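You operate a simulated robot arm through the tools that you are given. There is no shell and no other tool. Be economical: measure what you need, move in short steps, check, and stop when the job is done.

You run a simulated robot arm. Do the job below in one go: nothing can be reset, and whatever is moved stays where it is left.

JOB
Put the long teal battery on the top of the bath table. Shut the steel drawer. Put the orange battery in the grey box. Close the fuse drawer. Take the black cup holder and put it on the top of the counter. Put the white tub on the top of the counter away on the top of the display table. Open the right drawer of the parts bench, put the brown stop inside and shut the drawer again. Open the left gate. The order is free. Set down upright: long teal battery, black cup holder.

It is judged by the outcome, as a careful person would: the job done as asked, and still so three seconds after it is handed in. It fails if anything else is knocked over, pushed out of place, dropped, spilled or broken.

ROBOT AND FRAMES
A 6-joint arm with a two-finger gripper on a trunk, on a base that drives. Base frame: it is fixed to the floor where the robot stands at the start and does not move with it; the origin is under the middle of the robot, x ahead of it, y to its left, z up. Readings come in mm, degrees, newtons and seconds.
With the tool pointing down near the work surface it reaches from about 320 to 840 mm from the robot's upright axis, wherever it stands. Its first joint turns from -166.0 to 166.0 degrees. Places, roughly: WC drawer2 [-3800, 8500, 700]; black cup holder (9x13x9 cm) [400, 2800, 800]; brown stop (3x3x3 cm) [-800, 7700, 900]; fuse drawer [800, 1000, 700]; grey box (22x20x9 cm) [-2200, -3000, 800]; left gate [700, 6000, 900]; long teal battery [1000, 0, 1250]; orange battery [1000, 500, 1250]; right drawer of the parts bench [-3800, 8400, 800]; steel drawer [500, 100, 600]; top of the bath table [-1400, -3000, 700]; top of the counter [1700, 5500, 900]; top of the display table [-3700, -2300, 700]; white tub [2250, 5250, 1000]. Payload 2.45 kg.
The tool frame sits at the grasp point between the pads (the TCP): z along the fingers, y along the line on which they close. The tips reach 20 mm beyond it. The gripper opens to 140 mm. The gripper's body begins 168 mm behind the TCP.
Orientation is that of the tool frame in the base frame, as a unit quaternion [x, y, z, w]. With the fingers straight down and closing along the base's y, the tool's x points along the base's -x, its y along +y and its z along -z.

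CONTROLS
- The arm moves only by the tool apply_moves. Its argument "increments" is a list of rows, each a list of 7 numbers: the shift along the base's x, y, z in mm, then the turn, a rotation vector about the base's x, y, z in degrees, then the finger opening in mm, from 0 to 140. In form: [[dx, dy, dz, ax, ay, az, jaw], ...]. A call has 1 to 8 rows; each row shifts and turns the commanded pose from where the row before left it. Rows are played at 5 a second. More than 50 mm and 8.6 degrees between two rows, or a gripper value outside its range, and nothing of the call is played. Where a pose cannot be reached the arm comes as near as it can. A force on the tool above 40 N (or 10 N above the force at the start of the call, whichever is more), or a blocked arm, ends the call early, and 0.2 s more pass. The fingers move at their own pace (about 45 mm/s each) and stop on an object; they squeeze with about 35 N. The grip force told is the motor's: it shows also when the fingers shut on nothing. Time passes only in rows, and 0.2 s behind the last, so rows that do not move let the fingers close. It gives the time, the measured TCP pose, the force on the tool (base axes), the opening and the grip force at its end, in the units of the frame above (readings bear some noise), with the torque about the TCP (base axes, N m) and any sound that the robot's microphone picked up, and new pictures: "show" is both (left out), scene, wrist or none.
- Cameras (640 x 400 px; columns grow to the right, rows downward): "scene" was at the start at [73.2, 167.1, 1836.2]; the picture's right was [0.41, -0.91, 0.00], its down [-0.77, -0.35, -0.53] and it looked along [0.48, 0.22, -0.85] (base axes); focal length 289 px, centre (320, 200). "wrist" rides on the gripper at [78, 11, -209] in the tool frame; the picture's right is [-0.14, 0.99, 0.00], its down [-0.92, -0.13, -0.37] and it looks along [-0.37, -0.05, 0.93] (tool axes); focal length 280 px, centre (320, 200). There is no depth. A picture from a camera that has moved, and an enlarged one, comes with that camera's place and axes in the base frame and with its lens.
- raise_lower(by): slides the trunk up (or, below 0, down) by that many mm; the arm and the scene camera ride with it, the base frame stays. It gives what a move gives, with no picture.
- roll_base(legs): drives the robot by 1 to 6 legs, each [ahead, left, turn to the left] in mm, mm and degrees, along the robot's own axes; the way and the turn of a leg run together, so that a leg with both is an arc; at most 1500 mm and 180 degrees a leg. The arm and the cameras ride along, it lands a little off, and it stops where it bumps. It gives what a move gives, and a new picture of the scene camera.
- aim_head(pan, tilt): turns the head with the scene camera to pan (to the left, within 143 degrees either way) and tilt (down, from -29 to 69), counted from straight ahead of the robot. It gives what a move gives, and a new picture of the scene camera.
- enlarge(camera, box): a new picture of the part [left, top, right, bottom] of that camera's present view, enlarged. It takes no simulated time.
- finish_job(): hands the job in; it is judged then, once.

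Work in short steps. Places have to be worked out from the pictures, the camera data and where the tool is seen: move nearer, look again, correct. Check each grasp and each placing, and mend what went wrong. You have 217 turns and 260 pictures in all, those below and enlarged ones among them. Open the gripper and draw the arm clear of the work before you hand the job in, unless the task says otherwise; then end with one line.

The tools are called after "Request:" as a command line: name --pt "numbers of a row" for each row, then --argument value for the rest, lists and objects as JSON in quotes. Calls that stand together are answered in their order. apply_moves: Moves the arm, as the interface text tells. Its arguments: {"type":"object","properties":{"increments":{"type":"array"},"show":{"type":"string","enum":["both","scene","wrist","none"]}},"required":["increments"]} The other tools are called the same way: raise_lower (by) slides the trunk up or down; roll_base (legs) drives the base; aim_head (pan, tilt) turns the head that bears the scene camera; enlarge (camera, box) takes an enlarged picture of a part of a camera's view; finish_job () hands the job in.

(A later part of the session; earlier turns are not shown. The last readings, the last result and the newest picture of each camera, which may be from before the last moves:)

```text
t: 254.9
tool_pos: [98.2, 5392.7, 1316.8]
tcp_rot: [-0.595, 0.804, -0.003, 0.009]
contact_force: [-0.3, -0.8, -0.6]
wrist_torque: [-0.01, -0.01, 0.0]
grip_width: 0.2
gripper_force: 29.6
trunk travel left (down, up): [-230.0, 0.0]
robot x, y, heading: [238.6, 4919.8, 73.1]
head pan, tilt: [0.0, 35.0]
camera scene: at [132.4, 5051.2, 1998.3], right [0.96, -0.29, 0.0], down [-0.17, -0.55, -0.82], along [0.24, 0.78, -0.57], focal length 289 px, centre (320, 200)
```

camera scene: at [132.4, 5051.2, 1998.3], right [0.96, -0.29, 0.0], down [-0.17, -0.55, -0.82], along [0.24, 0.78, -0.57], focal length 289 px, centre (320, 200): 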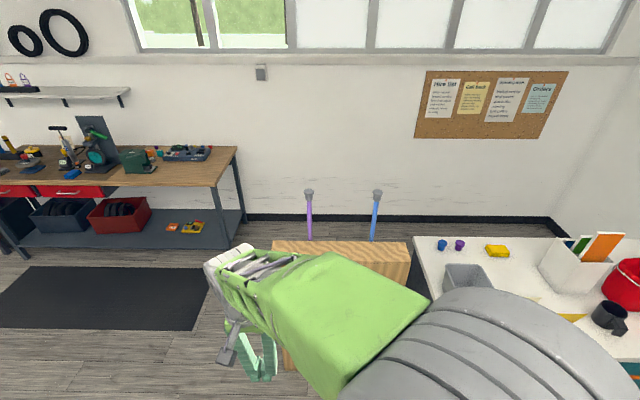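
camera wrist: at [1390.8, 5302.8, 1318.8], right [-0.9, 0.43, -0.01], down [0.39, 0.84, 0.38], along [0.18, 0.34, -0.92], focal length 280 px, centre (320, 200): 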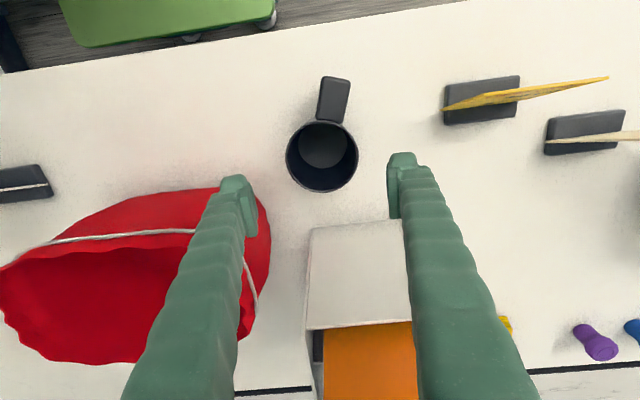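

The hint matches the blue rod at (675, 5975, top z 1308) — "left" as seen from the staff side. I drive around the panel's free end in stages to see its back.

Request:
roll_base --legs '[[0, 760, -0.5], [600, 0, 0]]'

Request:
aim_head --pan -30 --tilt 50

```text
t: 265.0
tool_pos: [-430.9, 6194.6, 1317.0]
tcp_rot: [-0.591, 0.807, -0.003, 0.009]
contact_force: [0.1, 0.5, -0.6]
wrist_torque: [-0.04, 0.04, 0.05]
grip_width: 0.1
gripper_force: 29.2
trunk travel left (down, up): [-230.0, 0.0]
robot x, y, heading: [-299.8, 5721.4, 72.7]
head pan, tilt: [0.0, 35.0]
camera scene: at [-400.3, 5853.7, 1998.2], right [0.95, -0.3, 0.0], down [-0.17, -0.55, -0.82], along [0.25, 0.78, -0.57], focal length 289 px, centre (320, 200)
```

scene: 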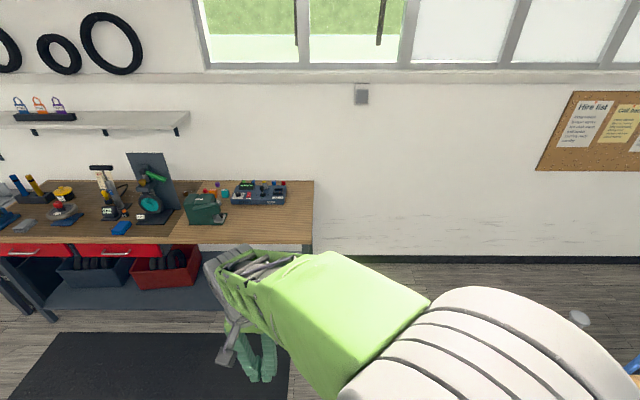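

```text
t: 265.9
tool_pos: [-432.5, 6194.3, 1317.3]
tcp_rot: [-0.591, 0.807, -0.003, 0.009]
contact_force: [-0.4, 0.0, 0.3]
wrist_torque: [0.0, 0.0, -0.02]
grip_width: 0.0
gripper_force: 29.2
trunk travel left (down, up): [-230.0, 0.0]
robot x, y, heading: [-298.0, 5718.4, 72.7]
head pan, tilt: [-30.0, 50.0]
camera scene: at [-370.3, 5821.0, 1976.6], right [0.68, -0.74, 0.0], down [-0.56, -0.52, -0.64], along [0.47, 0.44, -0.77], focal length 289 px, centre (320, 200)
```

scene: 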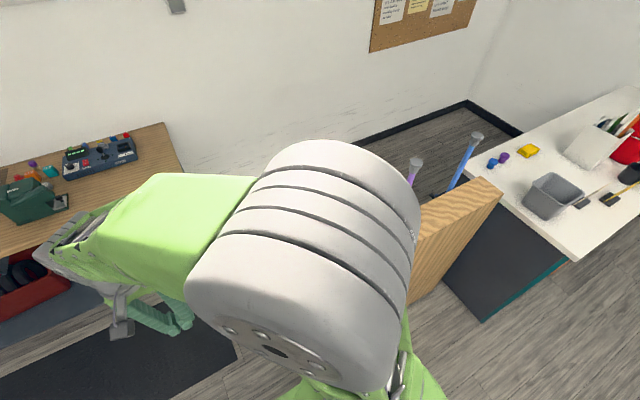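

Request:
roll_base --legs '[[880, 0, 0], [250, -420, 0]]'

Request:
aim_head --pan -110 --tilt 40

```text
t: 272.4
tool_pos: [10.6, 7091.5, 1315.7]
tcp_rot: [-0.584, 0.812, -0.004, 0.008]
contact_force: [-0.3, -0.4, 0.7]
wrist_torque: [-0.05, -0.01, 0.02]
grip_width: 0.0
gripper_force: 29.5
trunk travel left (down, up): [-230.0, 0.0]
robot x, y, heading: [138.3, 6617.1, 71.9]
head pan, tilt: [-30.0, 50.0]
stopped in leg 2: the robot was blocked; the commanded pose is now the measured one
camera scene: at [64.7, 6717.1, 1976.4], right [0.66, -0.75, 0.0], down [-0.57, -0.51, -0.64], along [0.48, 0.43, -0.77], focal length 289 px, centre (320, 200)
```

scene: 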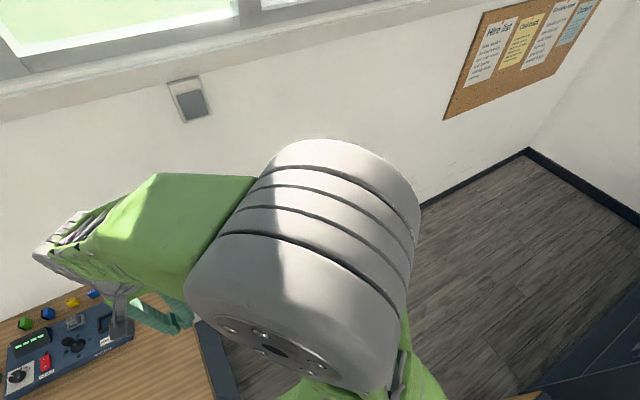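

```text
t: 273.9
tool_pos: [8.9, 7089.4, 1316.6]
tcp_rot: [-0.584, 0.812, -0.003, 0.009]
contact_force: [0.6, 0.4, -0.1]
wrist_torque: [0.06, -0.02, 0.01]
grip_width: 0.1
gripper_force: 29.8
trunk travel left (down, up): [-230.0, 0.0]
robot x, y, heading: [132.3, 6612.5, 71.3]
head pan, tilt: [-110.0, 40.0]
camera scene: at [72.7, 6612.4, 1990.7], right [-0.62, -0.78, 0.0], down [-0.5, 0.4, -0.77], along [0.6, -0.48, -0.64], focal length 289 px, centre (320, 200)
```

scene: 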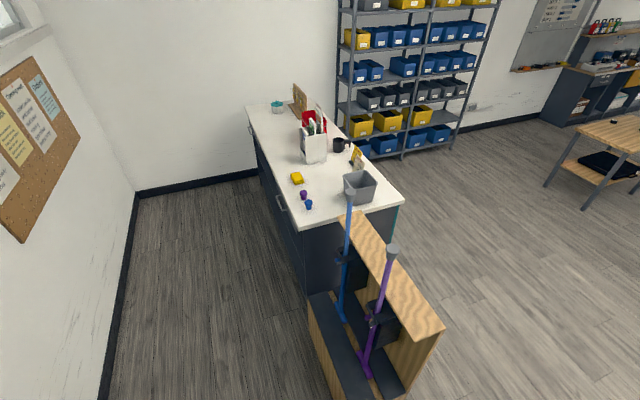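

The robot was stopped by something near; I look at both sides of the base before moving again.

Request:
aim_head --pan 60 --tilt 65

Request:
aim_head --pan -120 --tilt 66

```text
t: 276.5
tool_pos: [8.1, 7090.4, 1316.6]
tcp_rot: [-0.583, 0.812, -0.003, 0.01]
contact_force: [-0.1, 0.1, 0.1]
wrist_torque: [0.0, 0.04, -0.02]
grip_width: 0.2
gripper_force: 29.4
trunk travel left (down, up): [-230.0, 0.0]
robot x, y, heading: [136.9, 6610.8, 71.7]
head pan, tilt: [60.0, 65.0]
camera scene: at [-34.2, 6710.6, 1958.4], right [0.75, 0.66, 0.0], down [0.6, -0.68, -0.42], along [-0.28, 0.32, -0.91], focal length 289 px, centre (320, 200)
```

scene: 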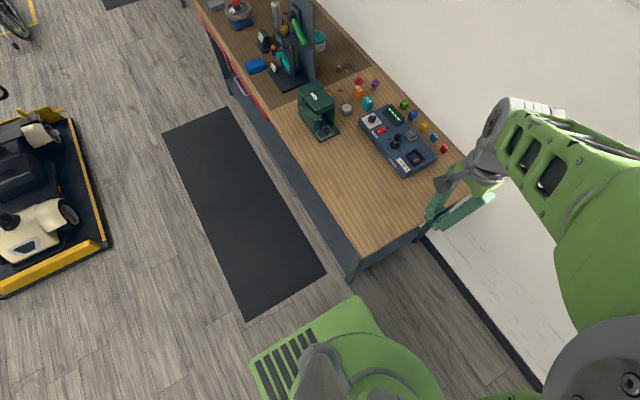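

```text
t: 279.2
tool_pos: [6.8, 7089.7, 1317.2]
tcp_rot: [-0.583, 0.812, -0.004, 0.009]
contact_force: [-0.6, -1.0, 0.3]
wrist_torque: [-0.04, -0.01, -0.01]
grip_width: 0.2
gripper_force: 29.4
trunk travel left (down, up): [-230.0, 0.0]
robot x, y, heading: [134.6, 6610.4, 71.6]
head pan, tilt: [-120.0, 66.0]
camera scene: at [45.5, 6620.7, 1957.3], right [-0.75, -0.66, 0.0], down [-0.61, 0.68, -0.41], along [0.27, -0.3, -0.91], focal length 289 px, centre (320, 200)
```

scene: 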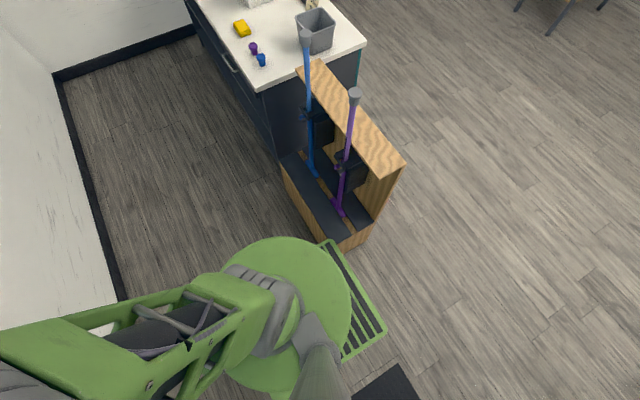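

The robot's corner touched the crutch rack. The "gates" are likely the black retainers around each crutch (z≈900). I enlarge that.

Request:
enlarge --camera "scene" --box '[270, 60, 430, 160]'

Request:
enlarge --camera "scene" --box '[270, 140, 430, 260]'

```text
4.00 times, centred on (350, 110) of scene
camera zoom: at [45.5, 6620.7, 1957.3], right [-0.75, -0.66, 0.0], down [-0.61, 0.68, -0.41], along [0.27, -0.3, -0.91], focal length 1155 px, centre (200, 560)
```

zoom: 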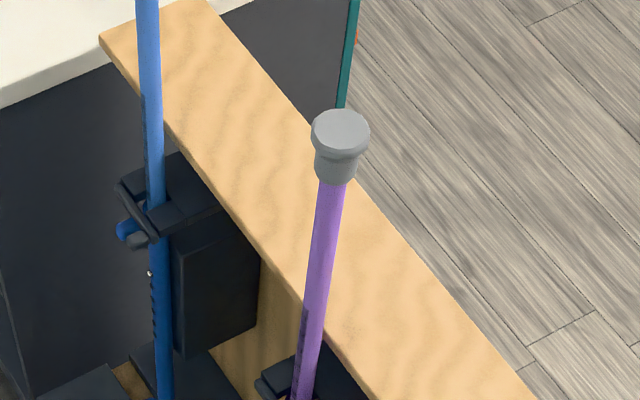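

```text
3.33 times, centred on (350, 200) of scene
camera zoom: at [45.5, 6620.7, 1957.3], right [-0.75, -0.66, 0.0], down [-0.61, 0.68, -0.41], along [0.27, -0.3, -0.91], focal length 963 px, centre (220, 200)
```

zoom: 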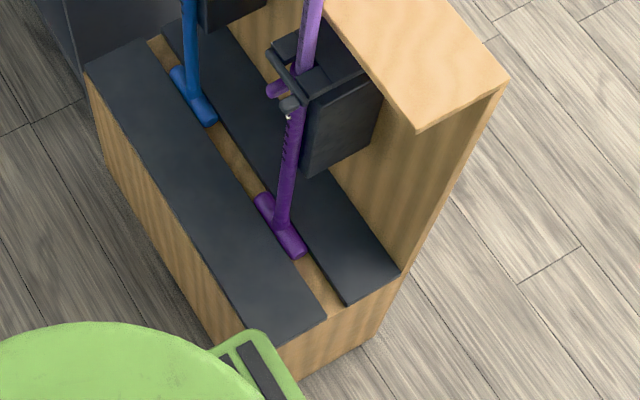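

Each crutch sits in a fork closed by a small bar (gate). I move off the rack, go to its staff side and turn to face it.

Request:
roll_base --legs '[[150, 0, 0], [0, -700, 0.8]]'

Request:
roll_base --legs '[[0, 0, 180]]'

Request:
aim_head --pan 0 --tilt 50

```text
t: 286.8
tool_pos: [727.6, 7010.2, 1317.6]
tcp_rot: [-0.586, 0.81, -0.004, 0.009]
contact_force: [-0.7, 0.6, 0.2]
wrist_torque: [-0.01, -0.01, 0.01]
grip_width: 0.0
gripper_force: 29.2
trunk travel left (down, up): [-230.0, 0.0]
robot x, y, heading: [857.3, 6536.5, 71.9]
head pan, tilt: [-120.0, 66.0]
camera scene: at [767.9, 6540.7, 1957.4], right [-0.74, -0.67, 0.0], down [-0.61, 0.68, -0.41], along [0.27, -0.3, -0.91], focal length 289 px, centre (320, 200)
```

scene: 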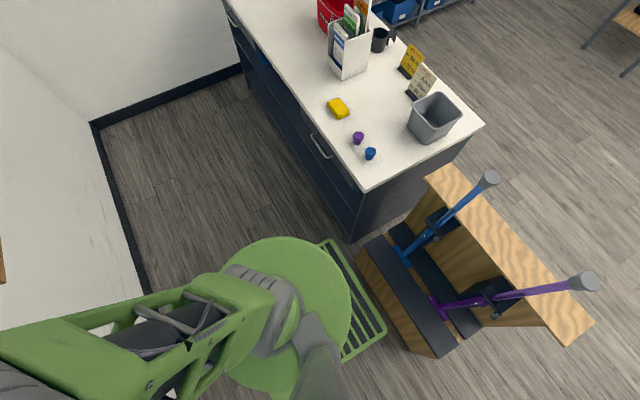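

```text
t: 294.6
tool_pos: [1001.8, 6060.0, 1317.8]
tcp_rot: [0.801, 0.598, -0.008, -0.003]
contact_force: [0.3, -0.2, -0.4]
wrist_torque: [-0.02, -0.01, 0.01]
grip_width: 0.0
gripper_force: 29.3
trunk travel left (down, up): [-230.0, 0.0]
robot x, y, heading: [857.5, 6535.7, -106.1]
head pan, tilt: [-120.0, 66.0]
camera scene: at [948.6, 6526.1, 1957.3], right [0.72, 0.69, 0.0], down [0.63, -0.66, -0.41], along [-0.28, 0.29, -0.91], focal length 289 px, centre (320, 200)
```

scene: 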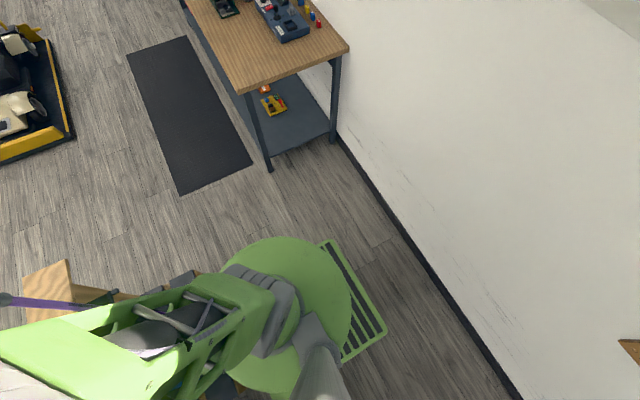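

```text
t: 296.6
tool_pos: [1002.5, 6060.4, 1316.7]
tcp_rot: [0.801, 0.599, -0.009, -0.004]
contact_force: [-1.2, 0.3, -0.2]
wrist_torque: [0.02, 0.03, 0.01]
grip_width: 0.0
gripper_force: 29.4
trunk travel left (down, up): [-230.0, 0.0]
robot x, y, heading: [855.0, 6533.5, -106.5]
head pan, tilt: [0.0, 50.0]
camera scene: at [967.8, 6409.2, 1976.5], right [-0.96, 0.28, 0.0], down [0.22, 0.73, -0.64], along [-0.18, -0.62, -0.77], focal length 289 px, centre (320, 200)
```

scene: 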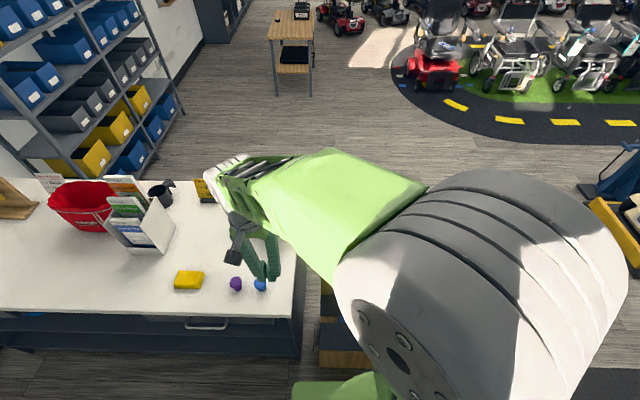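

The rack is straight ahead but hidden by the arm. I bring the tool in front of the blue crutch's retainer and pitch the wrist camera toward it.

Request:
apply_moves --pt "-37 19 -23 0 0 0 0" --pt "-37 19 -23 0 0 0 0" --pt "-37 19 -23 0 0 0 0" --pt "-37 19 -23 0 0 0 0" --pt "-37 19 -23 -7.95 2.5 0 0" --pt "-37 19 -23 -7.95 2.5 0 0" --pt "-36 18 -23 -7.95 2.5 0 0"

```text
t: 298.2
tool_pos: [733.0, 6056.1, 1201.3]
tcp_rot: [0.791, 0.577, -0.171, 0.107]
contact_force: [-0.3, 0.3, 0.4]
wrist_torque: [0.09, -0.05, 0.03]
grip_width: 0.0
gripper_force: 29.7
out of reach, approached as far as the arm can: row 5, 6, 7
trunk travel left (down, up): [-230.0, 0.0]
robot x, y, heading: [856.0, 6531.5, -106.2]
head pan, tilt: [0.0, 50.0]
camera scene: at [967.8, 6409.4, 1976.5], right [-0.96, 0.28, 0.0], down [0.22, 0.73, -0.64], along [-0.18, -0.62, -0.77], focal length 289 px, centre (320, 200)
camera wrist: at [794.7, 6199.0, 1362.3], right [0.9, -0.43, 0.03], down [-0.32, -0.63, 0.7], along [-0.28, -0.65, -0.71], focal length 280 px, centre (320, 200)
```

scene: 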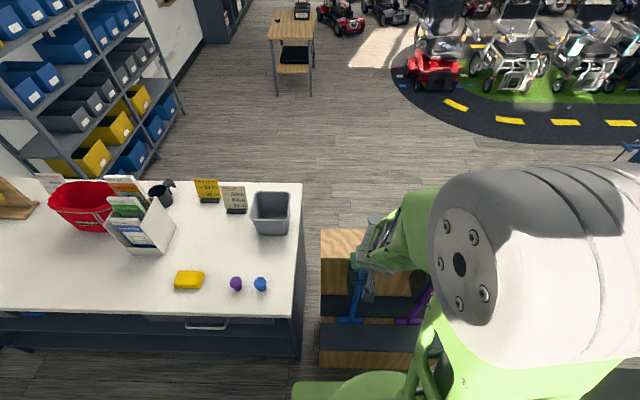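
wrist: 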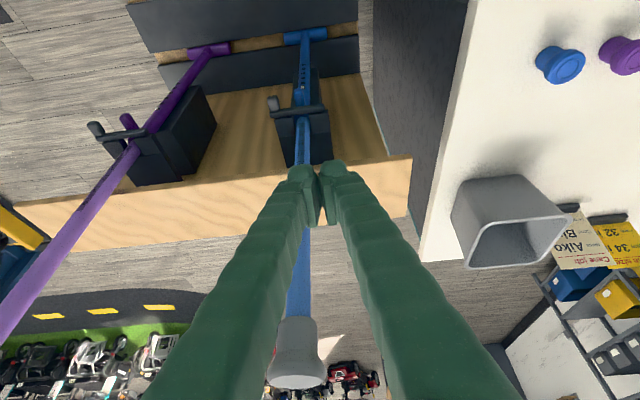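

Request:
enlarge --camera "wrist" --box '[230, 60, 390, 160]'

Request:
enlarge --camera "wrist" --box '[70, 70, 230, 190]'

```text
4.00 times, centred on (310, 110) of wrist
camera zoom: at [794.7, 6199.0, 1362.3], right [0.9, -0.43, 0.03], down [-0.32, -0.63, 0.7], along [-0.28, -0.65, -0.71], focal length 1122 px, centre (360, 560)
```

zoom: 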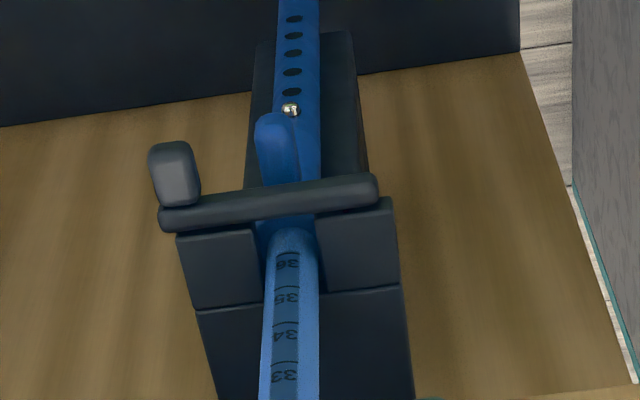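

```text
3.33 times, centred on (150, 130) of wrist
camera zoom: at [794.7, 6199.0, 1362.3], right [0.9, -0.43, 0.03], down [-0.32, -0.63, 0.7], along [-0.28, -0.65, -0.71], focal length 935 px, centre (887, 433)
```

zoom: 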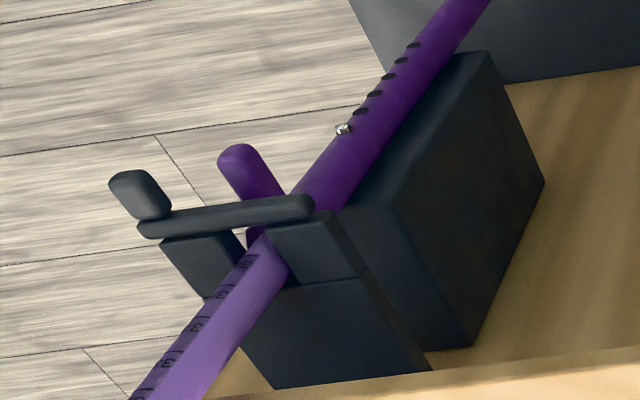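

The blue gate: a short bar hinged at its +d end, with a knob at the free end ≈ (656, 6041, 941). I move above and in front of the knob with fingers 50 mm open.

Request:
apply_moves --pt "-20 15 -30 0 0 0 50" --pt "-20 14 -35 0 0 0 50" --pt "-18 14 -36 0 0 0 50" --show "wrist"

```text
t: 299.1
tool_pos: [715.0, 6040.7, 1149.0]
tcp_rot: [0.787, 0.576, -0.186, 0.117]
contact_force: [0.1, -0.6, 0.2]
wrist_torque: [-0.03, 0.02, 0.0]
grip_width: 49.9
gripper_force: 0.0
out of reach, approached as far as the arm can: row 1, 2, 3
trunk travel left (down, up): [-230.0, 0.0]
robot x, y, heading: [855.7, 6535.5, -106.3]
head pan, tilt: [0.0, 50.0]
camera wrist: at [778.4, 6189.8, 1304.5], right [0.91, -0.42, 0.03], down [-0.31, -0.61, 0.73], along [-0.29, -0.67, -0.68], focal length 280 px, centre (320, 200)
```

wrist: 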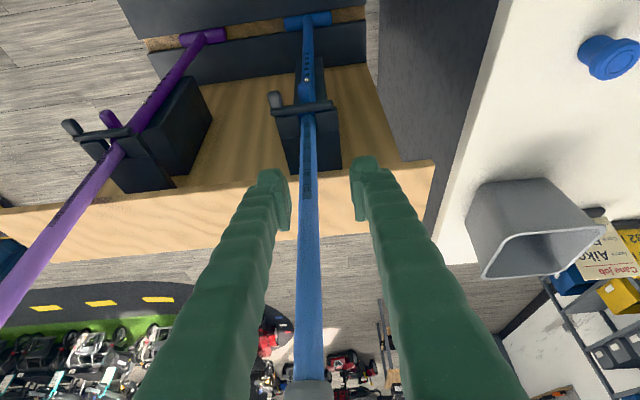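

The arm is folded too tightly; I back the base 150 mm (free space behind) and re-approach.

Request:
roll_base --legs '[[-150, 0, -0.8]]'

Request:
apply_moves --pt "-25 -5 -40 0 0 0 50" --pt "-25 -5 -40 0 0 0 50" --pt "-20 -10 -40 0 0 0 50" --show "wrist"

```text
t: 300.4
tool_pos: [751.1, 6183.8, 1149.0]
tcp_rot: [0.787, 0.576, -0.187, 0.117]
contact_force: [-0.7, 0.6, 0.7]
wrist_torque: [-0.05, -0.02, 0.01]
grip_width: 49.8
gripper_force: 0.0
trunk travel left (down, up): [-230.0, 0.0]
robot x, y, heading: [897.5, 6672.5, -107.0]
head pan, tilt: [0.0, 50.0]
camera scene: at [1009.2, 6550.8, 1976.6], right [-0.96, 0.3, 0.0], down [0.23, 0.73, -0.64], along [-0.19, -0.61, -0.77], focal length 289 px, centre (320, 200)
```

scene: 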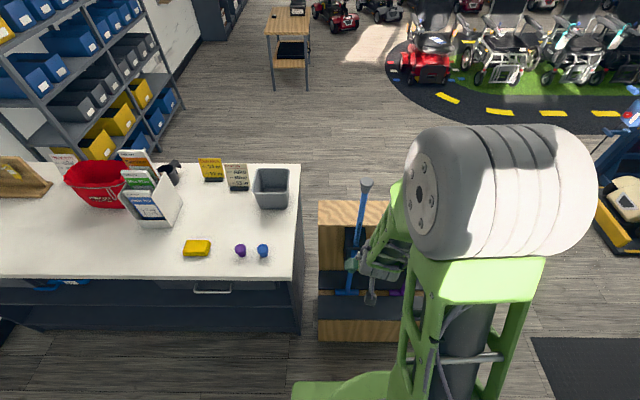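

```text
t: 301.2
tool_pos: [741.6, 6159.7, 1106.7]
tcp_rot: [0.789, 0.575, -0.189, 0.108]
contact_force: [-0.2, -0.2, -0.7]
wrist_torque: [0.0, 0.0, 0.01]
grip_width: 49.7
gripper_force: 0.1
out of reach, approached as far as the arm can: row 1, 2, 3
trunk travel left (down, up): [-230.0, 0.0]
robot x, y, heading: [901.4, 6671.2, -107.0]
head pan, tilt: [0.0, 50.0]
camera wrist: at [809.3, 6305.1, 1263.8], right [0.9, -0.43, 0.01], down [-0.3, -0.61, 0.73], along [-0.31, -0.66, -0.68], focal length 280 px, centre (320, 200)
```

wrist: 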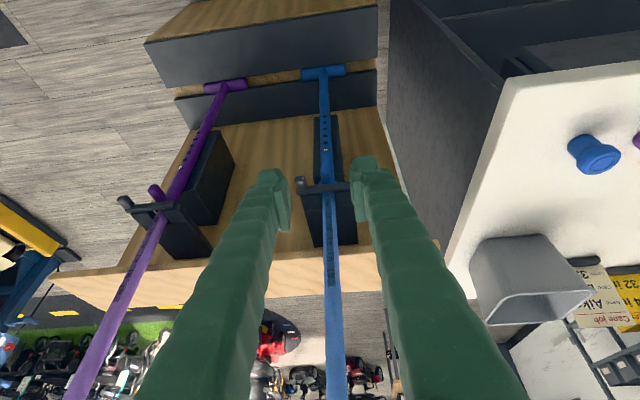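

Joint limits still; I lower the trunk 150 mm so the arm is less folded.

Request:
raise_lower --by -150

Request:
apply_moves --pt "-25 -5 30 0 0 0 50" --pt "-25 -5 30 0 0 0 50" --show "wrist"

```text
t: 303.0
tool_pos: [742.3, 6159.4, 957.4]
tcp_rot: [0.789, 0.575, -0.189, 0.108]
contact_force: [-0.9, -0.2, -0.3]
wrist_torque: [0.04, -0.01, -0.01]
grip_width: 49.9
gripper_force: 0.1
trunk travel left (down, up): [-80.0, 150.0]
robot x, y, heading: [904.7, 6672.9, -107.0]
head pan, tilt: [0.0, 50.0]
```

```text
t: 303.6
tool_pos: [691.5, 6148.0, 1017.4]
tcp_rot: [0.789, 0.574, -0.19, 0.108]
contact_force: [1.0, -0.3, 0.7]
wrist_torque: [-0.02, -0.03, 0.02]
grip_width: 49.9
gripper_force: 0.0
trunk travel left (down, up): [-80.0, 150.0]
robot x, y, heading: [901.6, 6674.5, -107.0]
head pan, tilt: [0.0, 50.0]
camera wrist: at [759.5, 6293.9, 1174.0], right [0.9, -0.43, 0.01], down [-0.3, -0.61, 0.73], along [-0.31, -0.66, -0.69], focal length 280 px, centre (320, 200)
```

wrist: 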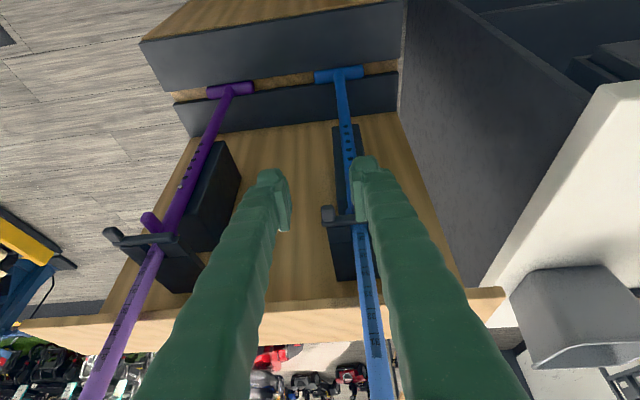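

Knob reprojects to ≈ (654, 6044, 941), right along the tool's direction. Advance in two rows and check.

Request:
apply_moves --pt "-11 -34 -24 0 0 0 44" --pt "-11 -34 -24 0 0 0 44" --show "wrist"

Request:
enlarge --camera "wrist" --box '[240, 120, 400, 220]'

```text
t: 304.2
tool_pos: [670.7, 6079.0, 968.5]
tcp_rot: [0.789, 0.575, -0.189, 0.108]
contact_force: [-0.2, -0.1, 0.7]
wrist_torque: [0.06, -0.01, -0.04]
grip_width: 44.0
gripper_force: 0.1
trunk travel left (down, up): [-80.0, 150.0]
robot x, y, heading: [899.9, 6673.9, -107.5]
head pan, tilt: [0.0, 50.0]
camera wrist: at [738.1, 6224.7, 1125.1], right [0.9, -0.43, 0.01], down [-0.3, -0.61, 0.73], along [-0.31, -0.66, -0.68], focal length 280 px, centre (320, 200)
```

wrist: 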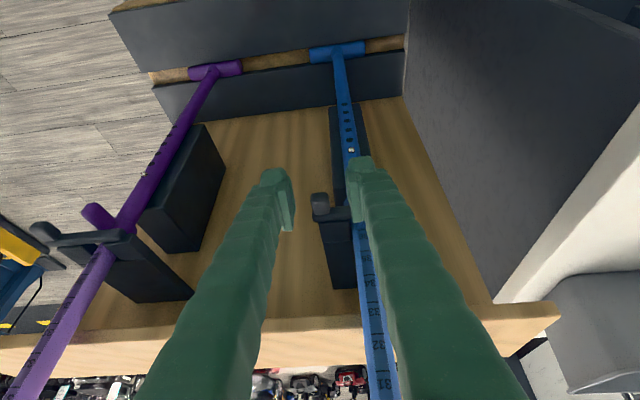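

```text
4.00 times, centred on (320, 170) of wrist
camera zoom: at [738.1, 6224.7, 1125.1], right [0.9, -0.43, 0.01], down [-0.3, -0.61, 0.73], along [-0.31, -0.66, -0.68], focal length 1122 px, centre (320, 320)
```

zoom: 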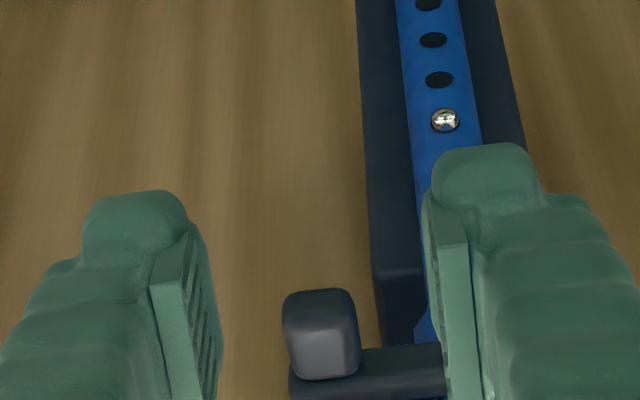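

Knob is centred between the fingers. I take TCP to S-side position in front of the bar (−9, −18, −23) and close on the knob.

Request:
apply_moves --pt "-5 -9 -12 0 0 0 44" --pt "-4 -9 -11 0 0 0 44" --show "none"

Request:
enlarge --camera "wrist" --box '[240, 140, 400, 240]'

```text
t: 304.8
tool_pos: [660.9, 6061.7, 946.3]
tcp_rot: [0.789, 0.574, -0.189, 0.108]
contact_force: [-0.4, -0.6, -0.7]
wrist_torque: [0.04, 0.0, -0.03]
grip_width: 44.1
gripper_force: 0.0
trunk travel left (down, up): [-80.0, 150.0]
robot x, y, heading: [899.6, 6677.7, -107.1]
head pan, tilt: [0.0, 50.0]
```

```text
4.00 times, centred on (320, 190) of wrist
camera zoom: at [729.1, 6208.3, 1103.1], right [0.9, -0.43, 0.01], down [-0.3, -0.61, 0.73], along [-0.31, -0.66, -0.68], focal length 1122 px, centre (320, 240)
```

zoom: 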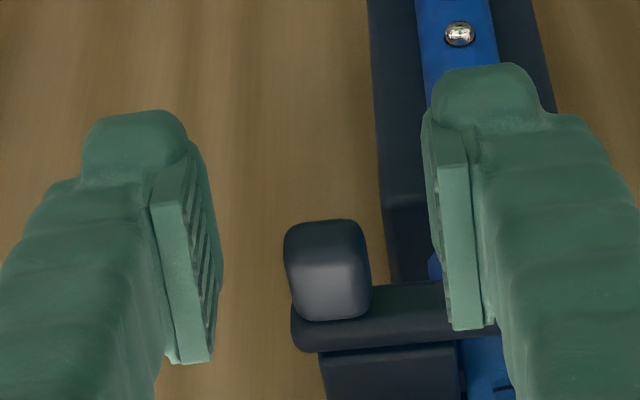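

Request:
apply_moves --pt "0 0 0 0 0 0 0" --pt "0 0 0 0 0 0 0" --pt "0 0 0 0 0 0 0" --show "none"

Request:
apply_moves --pt "2 7 0 0 0 0 0" --pt "2 7 0 0 0 0 0" --show "wrist"

```text
t: 305.6
tool_pos: [660.9, 6062.8, 947.1]
tcp_rot: [0.789, 0.574, -0.188, 0.108]
contact_force: [-5.5, 3.2, -0.8]
wrist_torque: [-0.07, 0.03, -0.11]
grip_width: 16.9
gripper_force: 32.9
trunk travel left (down, up): [-80.0, 150.0]
robot x, y, heading: [902.1, 6673.2, -107.3]
head pan, tilt: [0.0, 50.0]
```

```text
t: 306.2
tool_pos: [669.4, 6072.8, 946.4]
tcp_rot: [0.787, 0.576, -0.191, 0.106]
contact_force: [19.3, -20.5, -4.3]
wrist_torque: [-0.19, -0.08, 0.36]
grip_width: 16.8
gripper_force: 42.8
trunk travel left (down, up): [-80.0, 150.0]
robot x, y, heading: [903.0, 6674.9, -106.9]
head pan, tilt: [0.0, 50.0]
camera wrist: at [737.4, 6219.1, 1103.2], right [0.9, -0.43, 0.0], down [-0.3, -0.62, 0.73], along [-0.31, -0.66, -0.68], focal length 280 px, centre (320, 200)
```

wrist: 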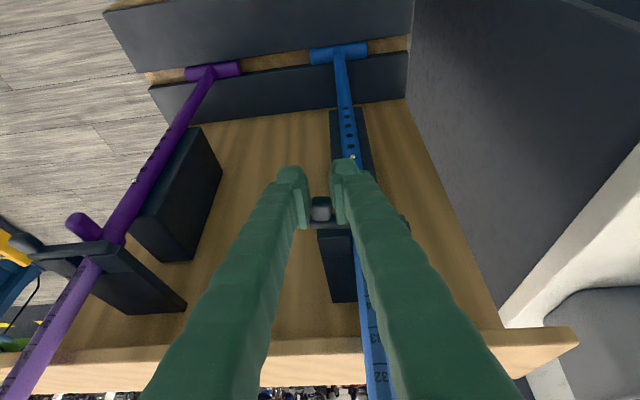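

It swings about a vertical hinge on the +d end as expected. I follow the arc with matching yaw.

Request:
apply_moves --pt "11.4 2.6 0 0 0 -8 0" --pt "11 4.2 0 0 0 -8 0" --pt "11.5 2.7 0 0 0 -8 0" --pt "11.7 1.1 0 0 0 -8 0" --pt "11.7 -0.7 0 0 0 -8 0" --show "wrist"

```text
t: 307.4
tool_pos: [722.2, 6086.7, 946.7]
tcp_rot: [0.938, 0.27, -0.216, 0.037]
contact_force: [1.8, -1.5, 6.8]
wrist_torque: [-0.66, 0.81, 0.14]
grip_width: 16.4
gripper_force: 42.2
trunk travel left (down, up): [-80.0, 150.0]
robot x, y, heading: [895.6, 6673.4, -107.4]
head pan, tilt: [0.0, 50.0]
camera wrist: at [867.0, 6155.8, 1102.7], right [0.41, -0.91, 0.01], down [-0.63, -0.27, 0.73], along [-0.66, -0.31, -0.68], focal length 280 px, centre (320, 200)
```

wrist: 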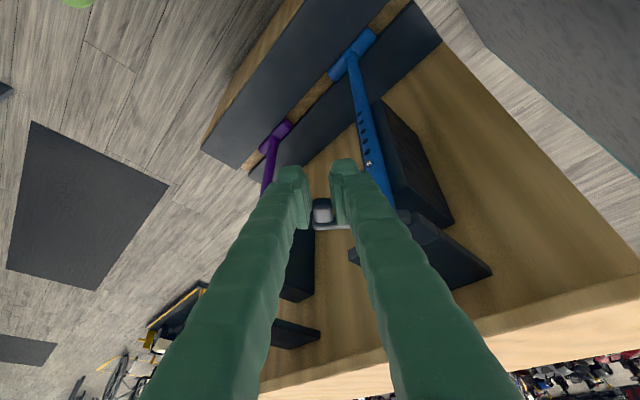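

Request:
apply_moves --pt "11.6 -2.2 0 0 0 -8 0" --pt "11.2 -3.8 0 0 0 -8 0" --pt "10.5 -5.3 0 0 0 -8 0" --pt "9.6 -6.7 0 0 0 -8 0" --show "wrist"

```text
t: 308.4
tool_pos: [768.2, 6074.0, 945.2]
tcp_rot: [0.976, 0.0, -0.218, -0.026]
contact_force: [9.3, 21.6, 5.3]
wrist_torque: [0.12, 1.02, -0.34]
grip_width: 15.8
gripper_force: 42.4
trunk travel left (down, up): [-80.0, 150.0]
robot x, y, heading: [900.9, 6674.5, -107.2]
head pan, tilt: [0.0, 50.0]
camera wrist: at [925.5, 6053.6, 1102.4], right [-0.14, -0.99, 0.01], down [-0.68, 0.1, 0.73], along [-0.72, 0.09, -0.68], focal length 280 px, centre (320, 200)
```

wrist: 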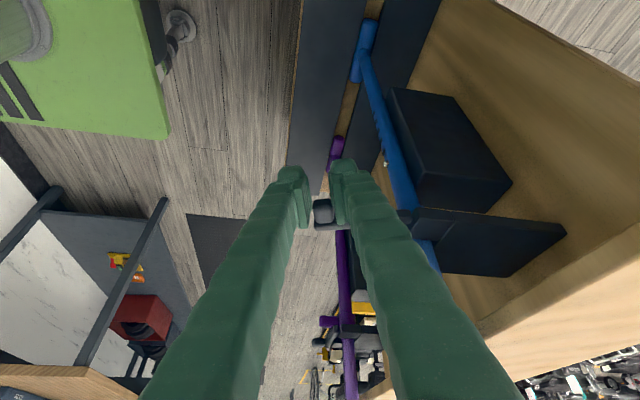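

Request:
apply_moves --pt "8 -10 0 0 0 -8 0" --pt "7 -10 0 0 0 -8 0" --pt "4 -9 0 0 0 -6 0" --show "wrist"

```text
t: 308.8
tool_pos: [772.9, 6069.1, 944.2]
tcp_rot: [0.974, -0.055, -0.215, -0.041]
contact_force: [4.3, 9.8, 9.3]
wrist_torque: [0.08, 0.48, -0.22]
grip_width: 15.2
gripper_force: 41.4
trunk travel left (down, up): [-80.0, 150.0]
robot x, y, heading: [896.7, 6676.2, -107.4]
head pan, tilt: [0.0, 50.0]
stopped in row 2: the force on the tool passed its limit at 43 N (the readings are from after the stop); the commanded pose is now the measured one
camera wrist: at [928.9, 6030.0, 1101.4], right [-0.25, -0.97, 0.0], down [-0.66, 0.17, 0.73], along [-0.71, 0.18, -0.68], focal length 280 px, centre (320, 200)
```

wrist: 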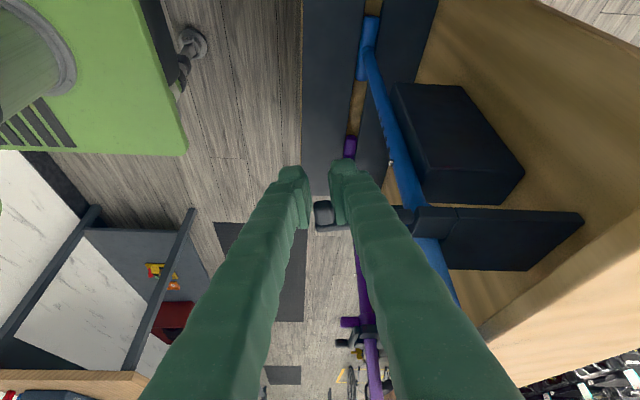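

The gate hit its stop at ~85–90°. Release, then withdraw upward along the tool axis.

Request:
apply_moves --pt "0 0 0 0 0 0 50" --pt "0 0 0 0 0 0 50" --pt "0 0 0 0 0 0 50" --pt "8 0 30 0 0 0 50" --pt "12 0 40 0 0 0 50" --pt "12 0 45 0 0 0 50" --show "wrist"

```text
t: 310.2
tool_pos: [804.9, 6066.4, 1059.4]
tcp_rot: [0.974, -0.054, -0.215, -0.04]
contact_force: [0.0, -0.6, 0.7]
wrist_torque: [-0.04, -0.01, -0.01]
grip_width: 49.8
gripper_force: 0.0
trunk travel left (down, up): [-80.0, 150.0]
robot x, y, heading: [899.0, 6674.3, -107.0]
head pan, tilt: [0.0, 50.0]
camera wrist: at [960.5, 6027.9, 1216.0], right [-0.25, -0.97, 0.0], down [-0.66, 0.17, 0.73], along [-0.71, 0.18, -0.68], focal length 280 px, centre (320, 200)
```

wrist: 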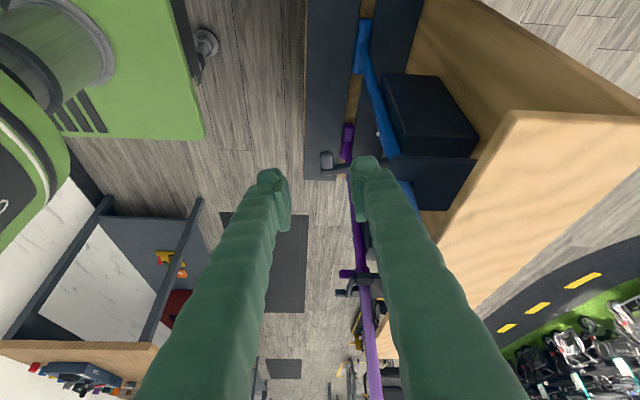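

Gate stays open. I raise the arm and restore the vertical tool orientation away from the crutch.

Request:
apply_moves --pt "3 10 25 0 0 8.5 60" --pt "3 10 25 0 0 8.5 60" --pt "3 10 25 0 0 8.5 60" --pt "0 10 25 0 0 8.5 60" --pt "0 0 25 0 0 8.5 60" --pt "0 0 25 0 0 8.5 60" --pt "0 0 10 0 0 8.5 60" --pt "0 0 10 0 0 8.5 60" --show "none"

Request:
apply_moves --pt "0 0 10 0 0 8 60" --pt "0 0 10 7.95 -2.5 0 60" --pt "0 0 10 7.95 -2.5 0 60" --pt "0 0 10 7.95 -2.5 0 60" --show "both"

```text
t: 312.0
tool_pos: [814.0, 6106.2, 1229.8]
tcp_rot: [0.838, 0.499, -0.202, 0.087]
contact_force: [0.5, -0.5, 0.6]
wrist_torque: [0.0, -0.01, 0.01]
grip_width: 60.1
gripper_force: 0.1
trunk travel left (down, up): [-80.0, 150.0]
robot x, y, heading: [900.4, 6676.4, -107.3]
head pan, tilt: [0.0, 50.0]
```

```text
t: 313.0
tool_pos: [814.2, 6104.3, 1268.5]
tcp_rot: [0.816, 0.577, -0.021, -0.032]
contact_force: [-0.6, -0.2, -0.4]
wrist_torque: [0.0, -0.01, 0.02]
grip_width: 59.9
gripper_force: 0.1
trunk travel left (down, up): [-80.0, 150.0]
robot x, y, heading: [900.0, 6671.4, -107.0]
head pan, tilt: [0.0, 50.0]
camera scene: at [1008.4, 6548.0, 1826.4], right [-0.96, 0.29, 0.0], down [0.23, 0.73, -0.64], along [-0.19, -0.61, -0.77], focal length 289 px, centre (320, 200)
camera wrist: at [864.9, 6169.5, 1478.0], right [0.89, -0.46, -0.08], down [-0.4, -0.84, 0.38], along [-0.24, -0.3, -0.92], focal length 280 px, centre (320, 200)
```

scene: 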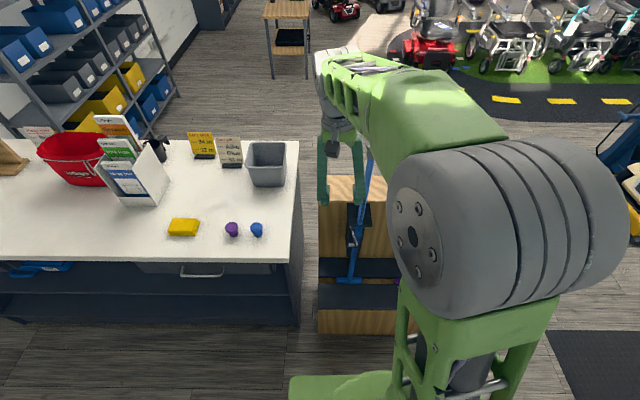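
wrist: 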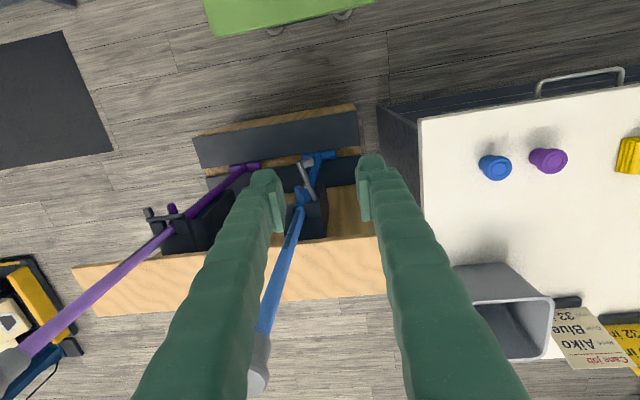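

Left gate is open. Next the brown stop on the workbench: retract, turn around, and thread back through the gap.

Request:
apply_moves --pt "10 45 15 -1.5 -3.0 0 0" --pt "10 40 15 0 0 0 0" --pt "5 20 15 0 0 0 0" --show "none"

Request:
roll_base --legs '[[100, 0, 0], [0, 0, 179.5]]'

```text
t: 313.8
tool_pos: [840.2, 6211.6, 1316.9]
tcp_rot: [0.817, 0.577, -0.008, -0.006]
contact_force: [0.0, 0.7, -0.7]
wrist_torque: [-0.02, -0.01, -0.03]
grip_width: 0.2
gripper_force: 8.2
trunk travel left (down, up): [-80.0, 150.0]
robot x, y, heading: [902.2, 6671.7, -107.1]
head pan, tilt: [0.0, 50.0]
```

```text
t: 322.3
tool_pos: [933.2, 7043.3, 1316.9]
tcp_rot: [-0.573, 0.819, -0.005, 0.009]
contact_force: [1.1, 0.1, 0.3]
wrist_torque: [0.02, -0.02, -0.03]
grip_width: 0.1
gripper_force: 29.6
trunk travel left (down, up): [-80.0, 150.0]
robot x, y, heading: [868.8, 6578.9, 72.3]
head pan, tilt: [0.0, 50.0]
camera scene: at [764.0, 6703.2, 1826.5], right [0.95, -0.3, 0.0], down [-0.23, -0.73, -0.64], along [0.19, 0.61, -0.77], focal length 289 px, centre (320, 200)
```

scene: 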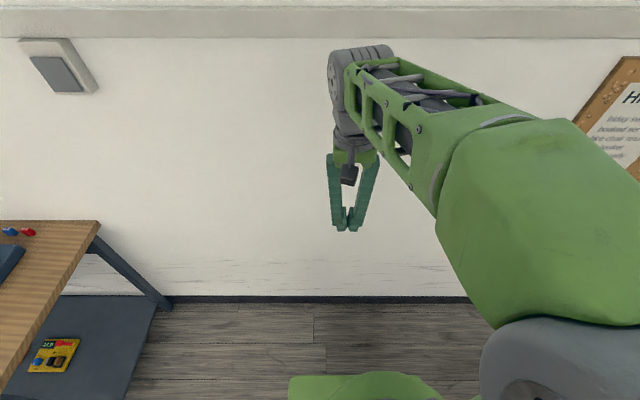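

Request:
roll_base --legs '[[-110, 700, 0.2]]'

```text
t: 328.9
tool_pos: [219.3, 7146.9, 1315.4]
tcp_rot: [-0.579, 0.815, -0.005, 0.009]
contact_force: [-0.2, 0.9, 0.2]
wrist_torque: [0.03, -0.03, 0.01]
grip_width: 0.0
gripper_force: 29.5
trunk travel left (down, up): [-80.0, 150.0]
robot x, y, heading: [164.7, 6684.0, 72.9]
head pan, tilt: [0.0, 50.0]
camera scene: at [54.2, 6805.2, 1826.5], right [0.96, -0.29, 0.0], down [-0.22, -0.73, -0.64], along [0.19, 0.62, -0.77], focal length 289 px, centre (320, 200)
```

scene: 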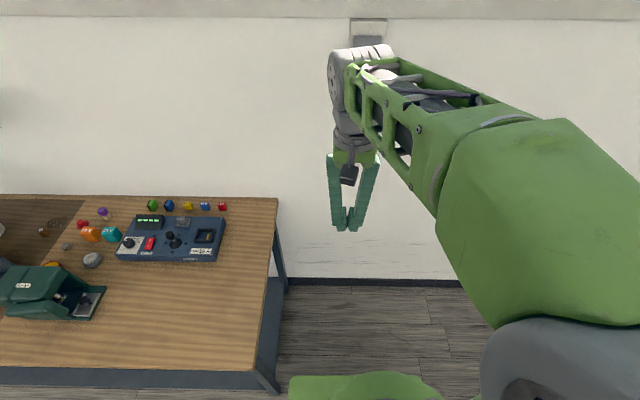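

The brown stop is visible at ≈(−769, 7708). I enlarge it while I'm here.

Request:
enlarge --camera "scene" --box '[0, 190, 128, 270]'

Request:
roll_base --legs '[[-90, 35, -0.4], [-90, 130, 0], [-400, 0, 0]]'

```text
5.00 times, centred on (64, 230) of scene
camera zoom: at [54.2, 6805.2, 1826.5], right [0.96, -0.29, 0.0], down [-0.22, -0.73, -0.64], along [0.19, 0.62, -0.77], focal length 1444 px, centre (1600, 50)
```

zoom: 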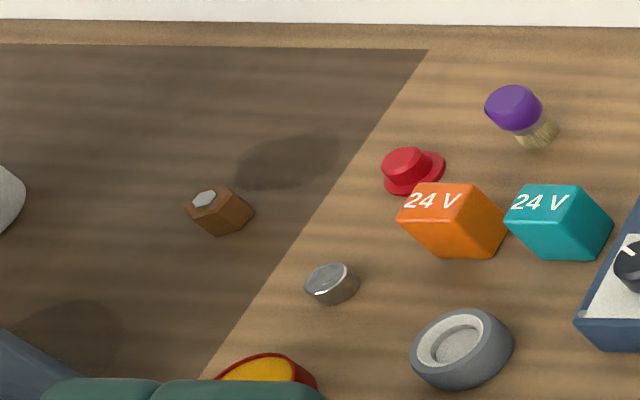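

```text
t: 333.5
tool_pos: [-104.8, 6648.9, 1318.2]
tcp_rot: [-0.577, 0.816, -0.005, 0.009]
contact_force: [-0.4, -0.1, 1.0]
wrist_torque: [0.07, 0.02, 0.01]
grip_width: 0.0
gripper_force: 29.7
trunk travel left (down, up): [-80.0, 150.0]
robot x, y, heading: [-164.7, 6186.8, 72.6]
head pan, tilt: [0.0, 50.0]
camera scene: at [-272.7, 6306.5, 1826.6], right [0.96, -0.29, 0.0], down [-0.23, -0.73, -0.64], along [0.19, 0.61, -0.77], focal length 289 px, centre (320, 200)
```

scene: 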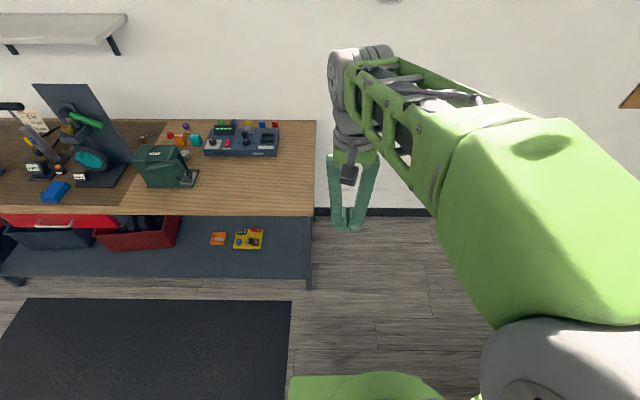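

Stop ≈ (−792, 7721, 883), bench top ≈868, bench front S≈6654. I drive in front of it.

Request:
roll_base --legs '[[230, 0, 0], [0, 1040, 0]]'

```text
t: 344.3
tool_pos: [-1042.8, 7170.0, 1315.8]
tcp_rot: [-0.583, 0.812, -0.005, 0.009]
contact_force: [0.4, -0.1, 0.0]
wrist_torque: [0.03, -0.03, 0.04]
grip_width: 0.3
gripper_force: 29.3
trunk travel left (down, up): [-80.0, 150.0]
robot x, y, heading: [-1096.3, 6705.2, 73.7]
head pan, tilt: [0.0, 50.0]
camera scene: at [-1205.6, 6825.9, 1826.5], right [0.96, -0.28, 0.0], down [-0.21, -0.74, -0.64], along [0.18, 0.62, -0.77], focal length 289 px, centre (320, 200)
```

scene: 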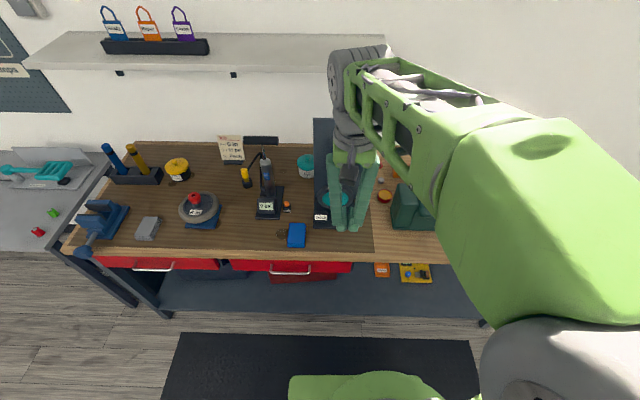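

Request:
roll_base --legs '[[205, 0, -1]]'

Request:
apply_moves --pt "0 0 0 0 0 0 40" --show "wrist"

```text
t: 345.9
tool_pos: [-977.0, 7362.7, 1315.7]
tcp_rot: [-0.576, 0.817, -0.006, 0.008]
contact_force: [0.0, -0.1, 0.7]
wrist_torque: [-0.08, 0.04, 0.04]
grip_width: 0.0
gripper_force: 29.0
trunk travel left (down, up): [-80.0, 150.0]
robot x, y, heading: [-1036.8, 6898.3, 72.5]
head pan, tilt: [0.0, 50.0]
camera scene: at [-1144.7, 7022.7, 1826.4], right [0.95, -0.3, 0.0], down [-0.23, -0.73, -0.64], along [0.19, 0.61, -0.77], focal length 289 px, centre (320, 200)
```

scene: 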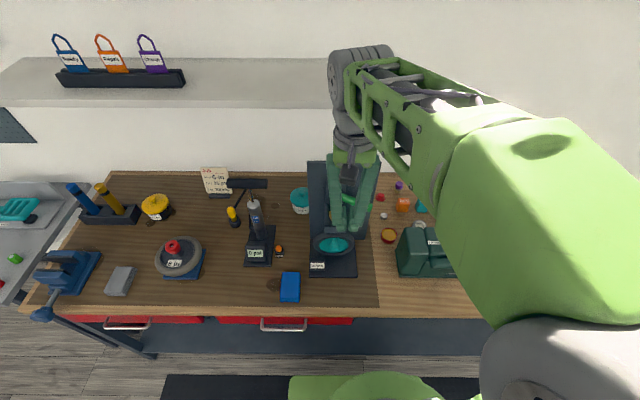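

```text
t: 346.3
tool_pos: [-976.7, 7361.3, 1316.1]
tcp_rot: [-0.577, 0.817, -0.006, 0.008]
contact_force: [0.5, -0.2, -0.2]
wrist_torque: [0.0, 0.01, 0.0]
grip_width: 33.9
gripper_force: 0.0
trunk travel left (down, up): [-80.0, 150.0]
robot x, y, heading: [-1039.4, 6893.1, 72.9]
head pan, tilt: [0.0, 50.0]
camera wrist: at [-1018.3, 7292.9, 1525.2], right [-0.89, 0.46, -0.02], down [0.42, 0.82, 0.38], along [0.19, 0.33, -0.93], focal length 280 px, centre (320, 200)
```

wrist: 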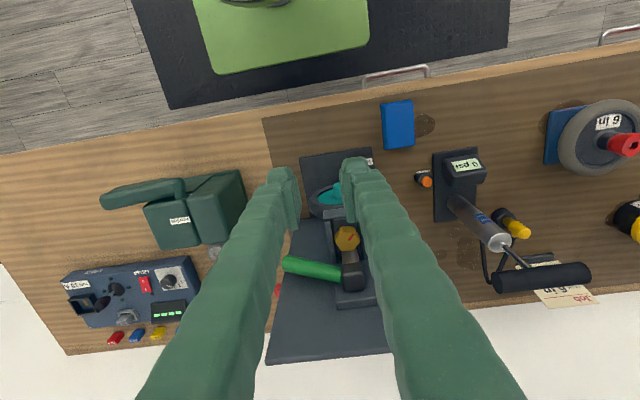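

The stop sits beside the grinder board, 861 mm away – too far facing the bench. I turn the base sideways (narrower half-width) to get the axis closer.

Request:
roll_base --legs '[[-95, 0, 0], [0, 0, -90], [165, 0, 0], [0, 170, 0]]'

Request:
aim_head --pan 100 --tilt 45

```text
t: 354.1
tool_pos: [-394.5, 6839.9, 1317.0]
tcp_rot: [0.187, 0.982, -0.011, 0.002]
contact_force: [0.9, 0.5, 0.7]
wrist_torque: [-0.02, 0.01, 0.02]
grip_width: 39.9
gripper_force: 0.2
trunk travel left (down, up): [-80.0, 150.0]
robot x, y, heading: [-855.6, 6915.9, -19.5]
head pan, tilt: [0.0, 50.0]
camera scene: at [-727.3, 7018.7, 1826.5], right [-0.33, -0.94, 0.0], down [-0.72, 0.25, -0.64], along [0.61, -0.21, -0.77], focal length 289 px, centre (320, 200)
```

scene: 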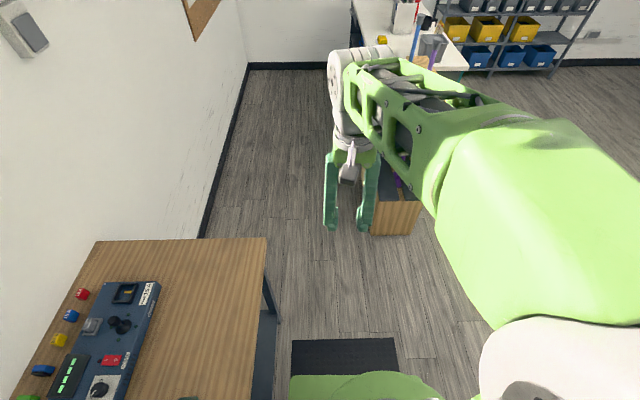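

```text
t: 355.8
tool_pos: [-395.3, 6838.9, 1316.0]
tcp_rot: [0.188, 0.982, -0.01, 0.002]
contact_force: [-1.0, 0.8, 0.9]
wrist_torque: [-0.01, 0.02, 0.0]
grip_width: 40.1
gripper_force: 0.0
trunk travel left (down, up): [-80.0, 150.0]
robot x, y, heading: [-856.7, 6914.3, -19.3]
head pan, tilt: [100.0, 45.0]
camera scene: at [-787.1, 7123.8, 1833.4], right [0.99, -0.16, 0.0], down [-0.11, -0.7, -0.71], along [0.11, 0.7, -0.71], focal length 289 px, centre (320, 200)
```

scene: 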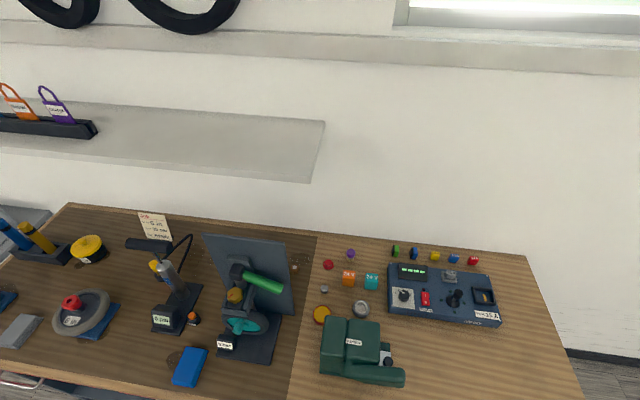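

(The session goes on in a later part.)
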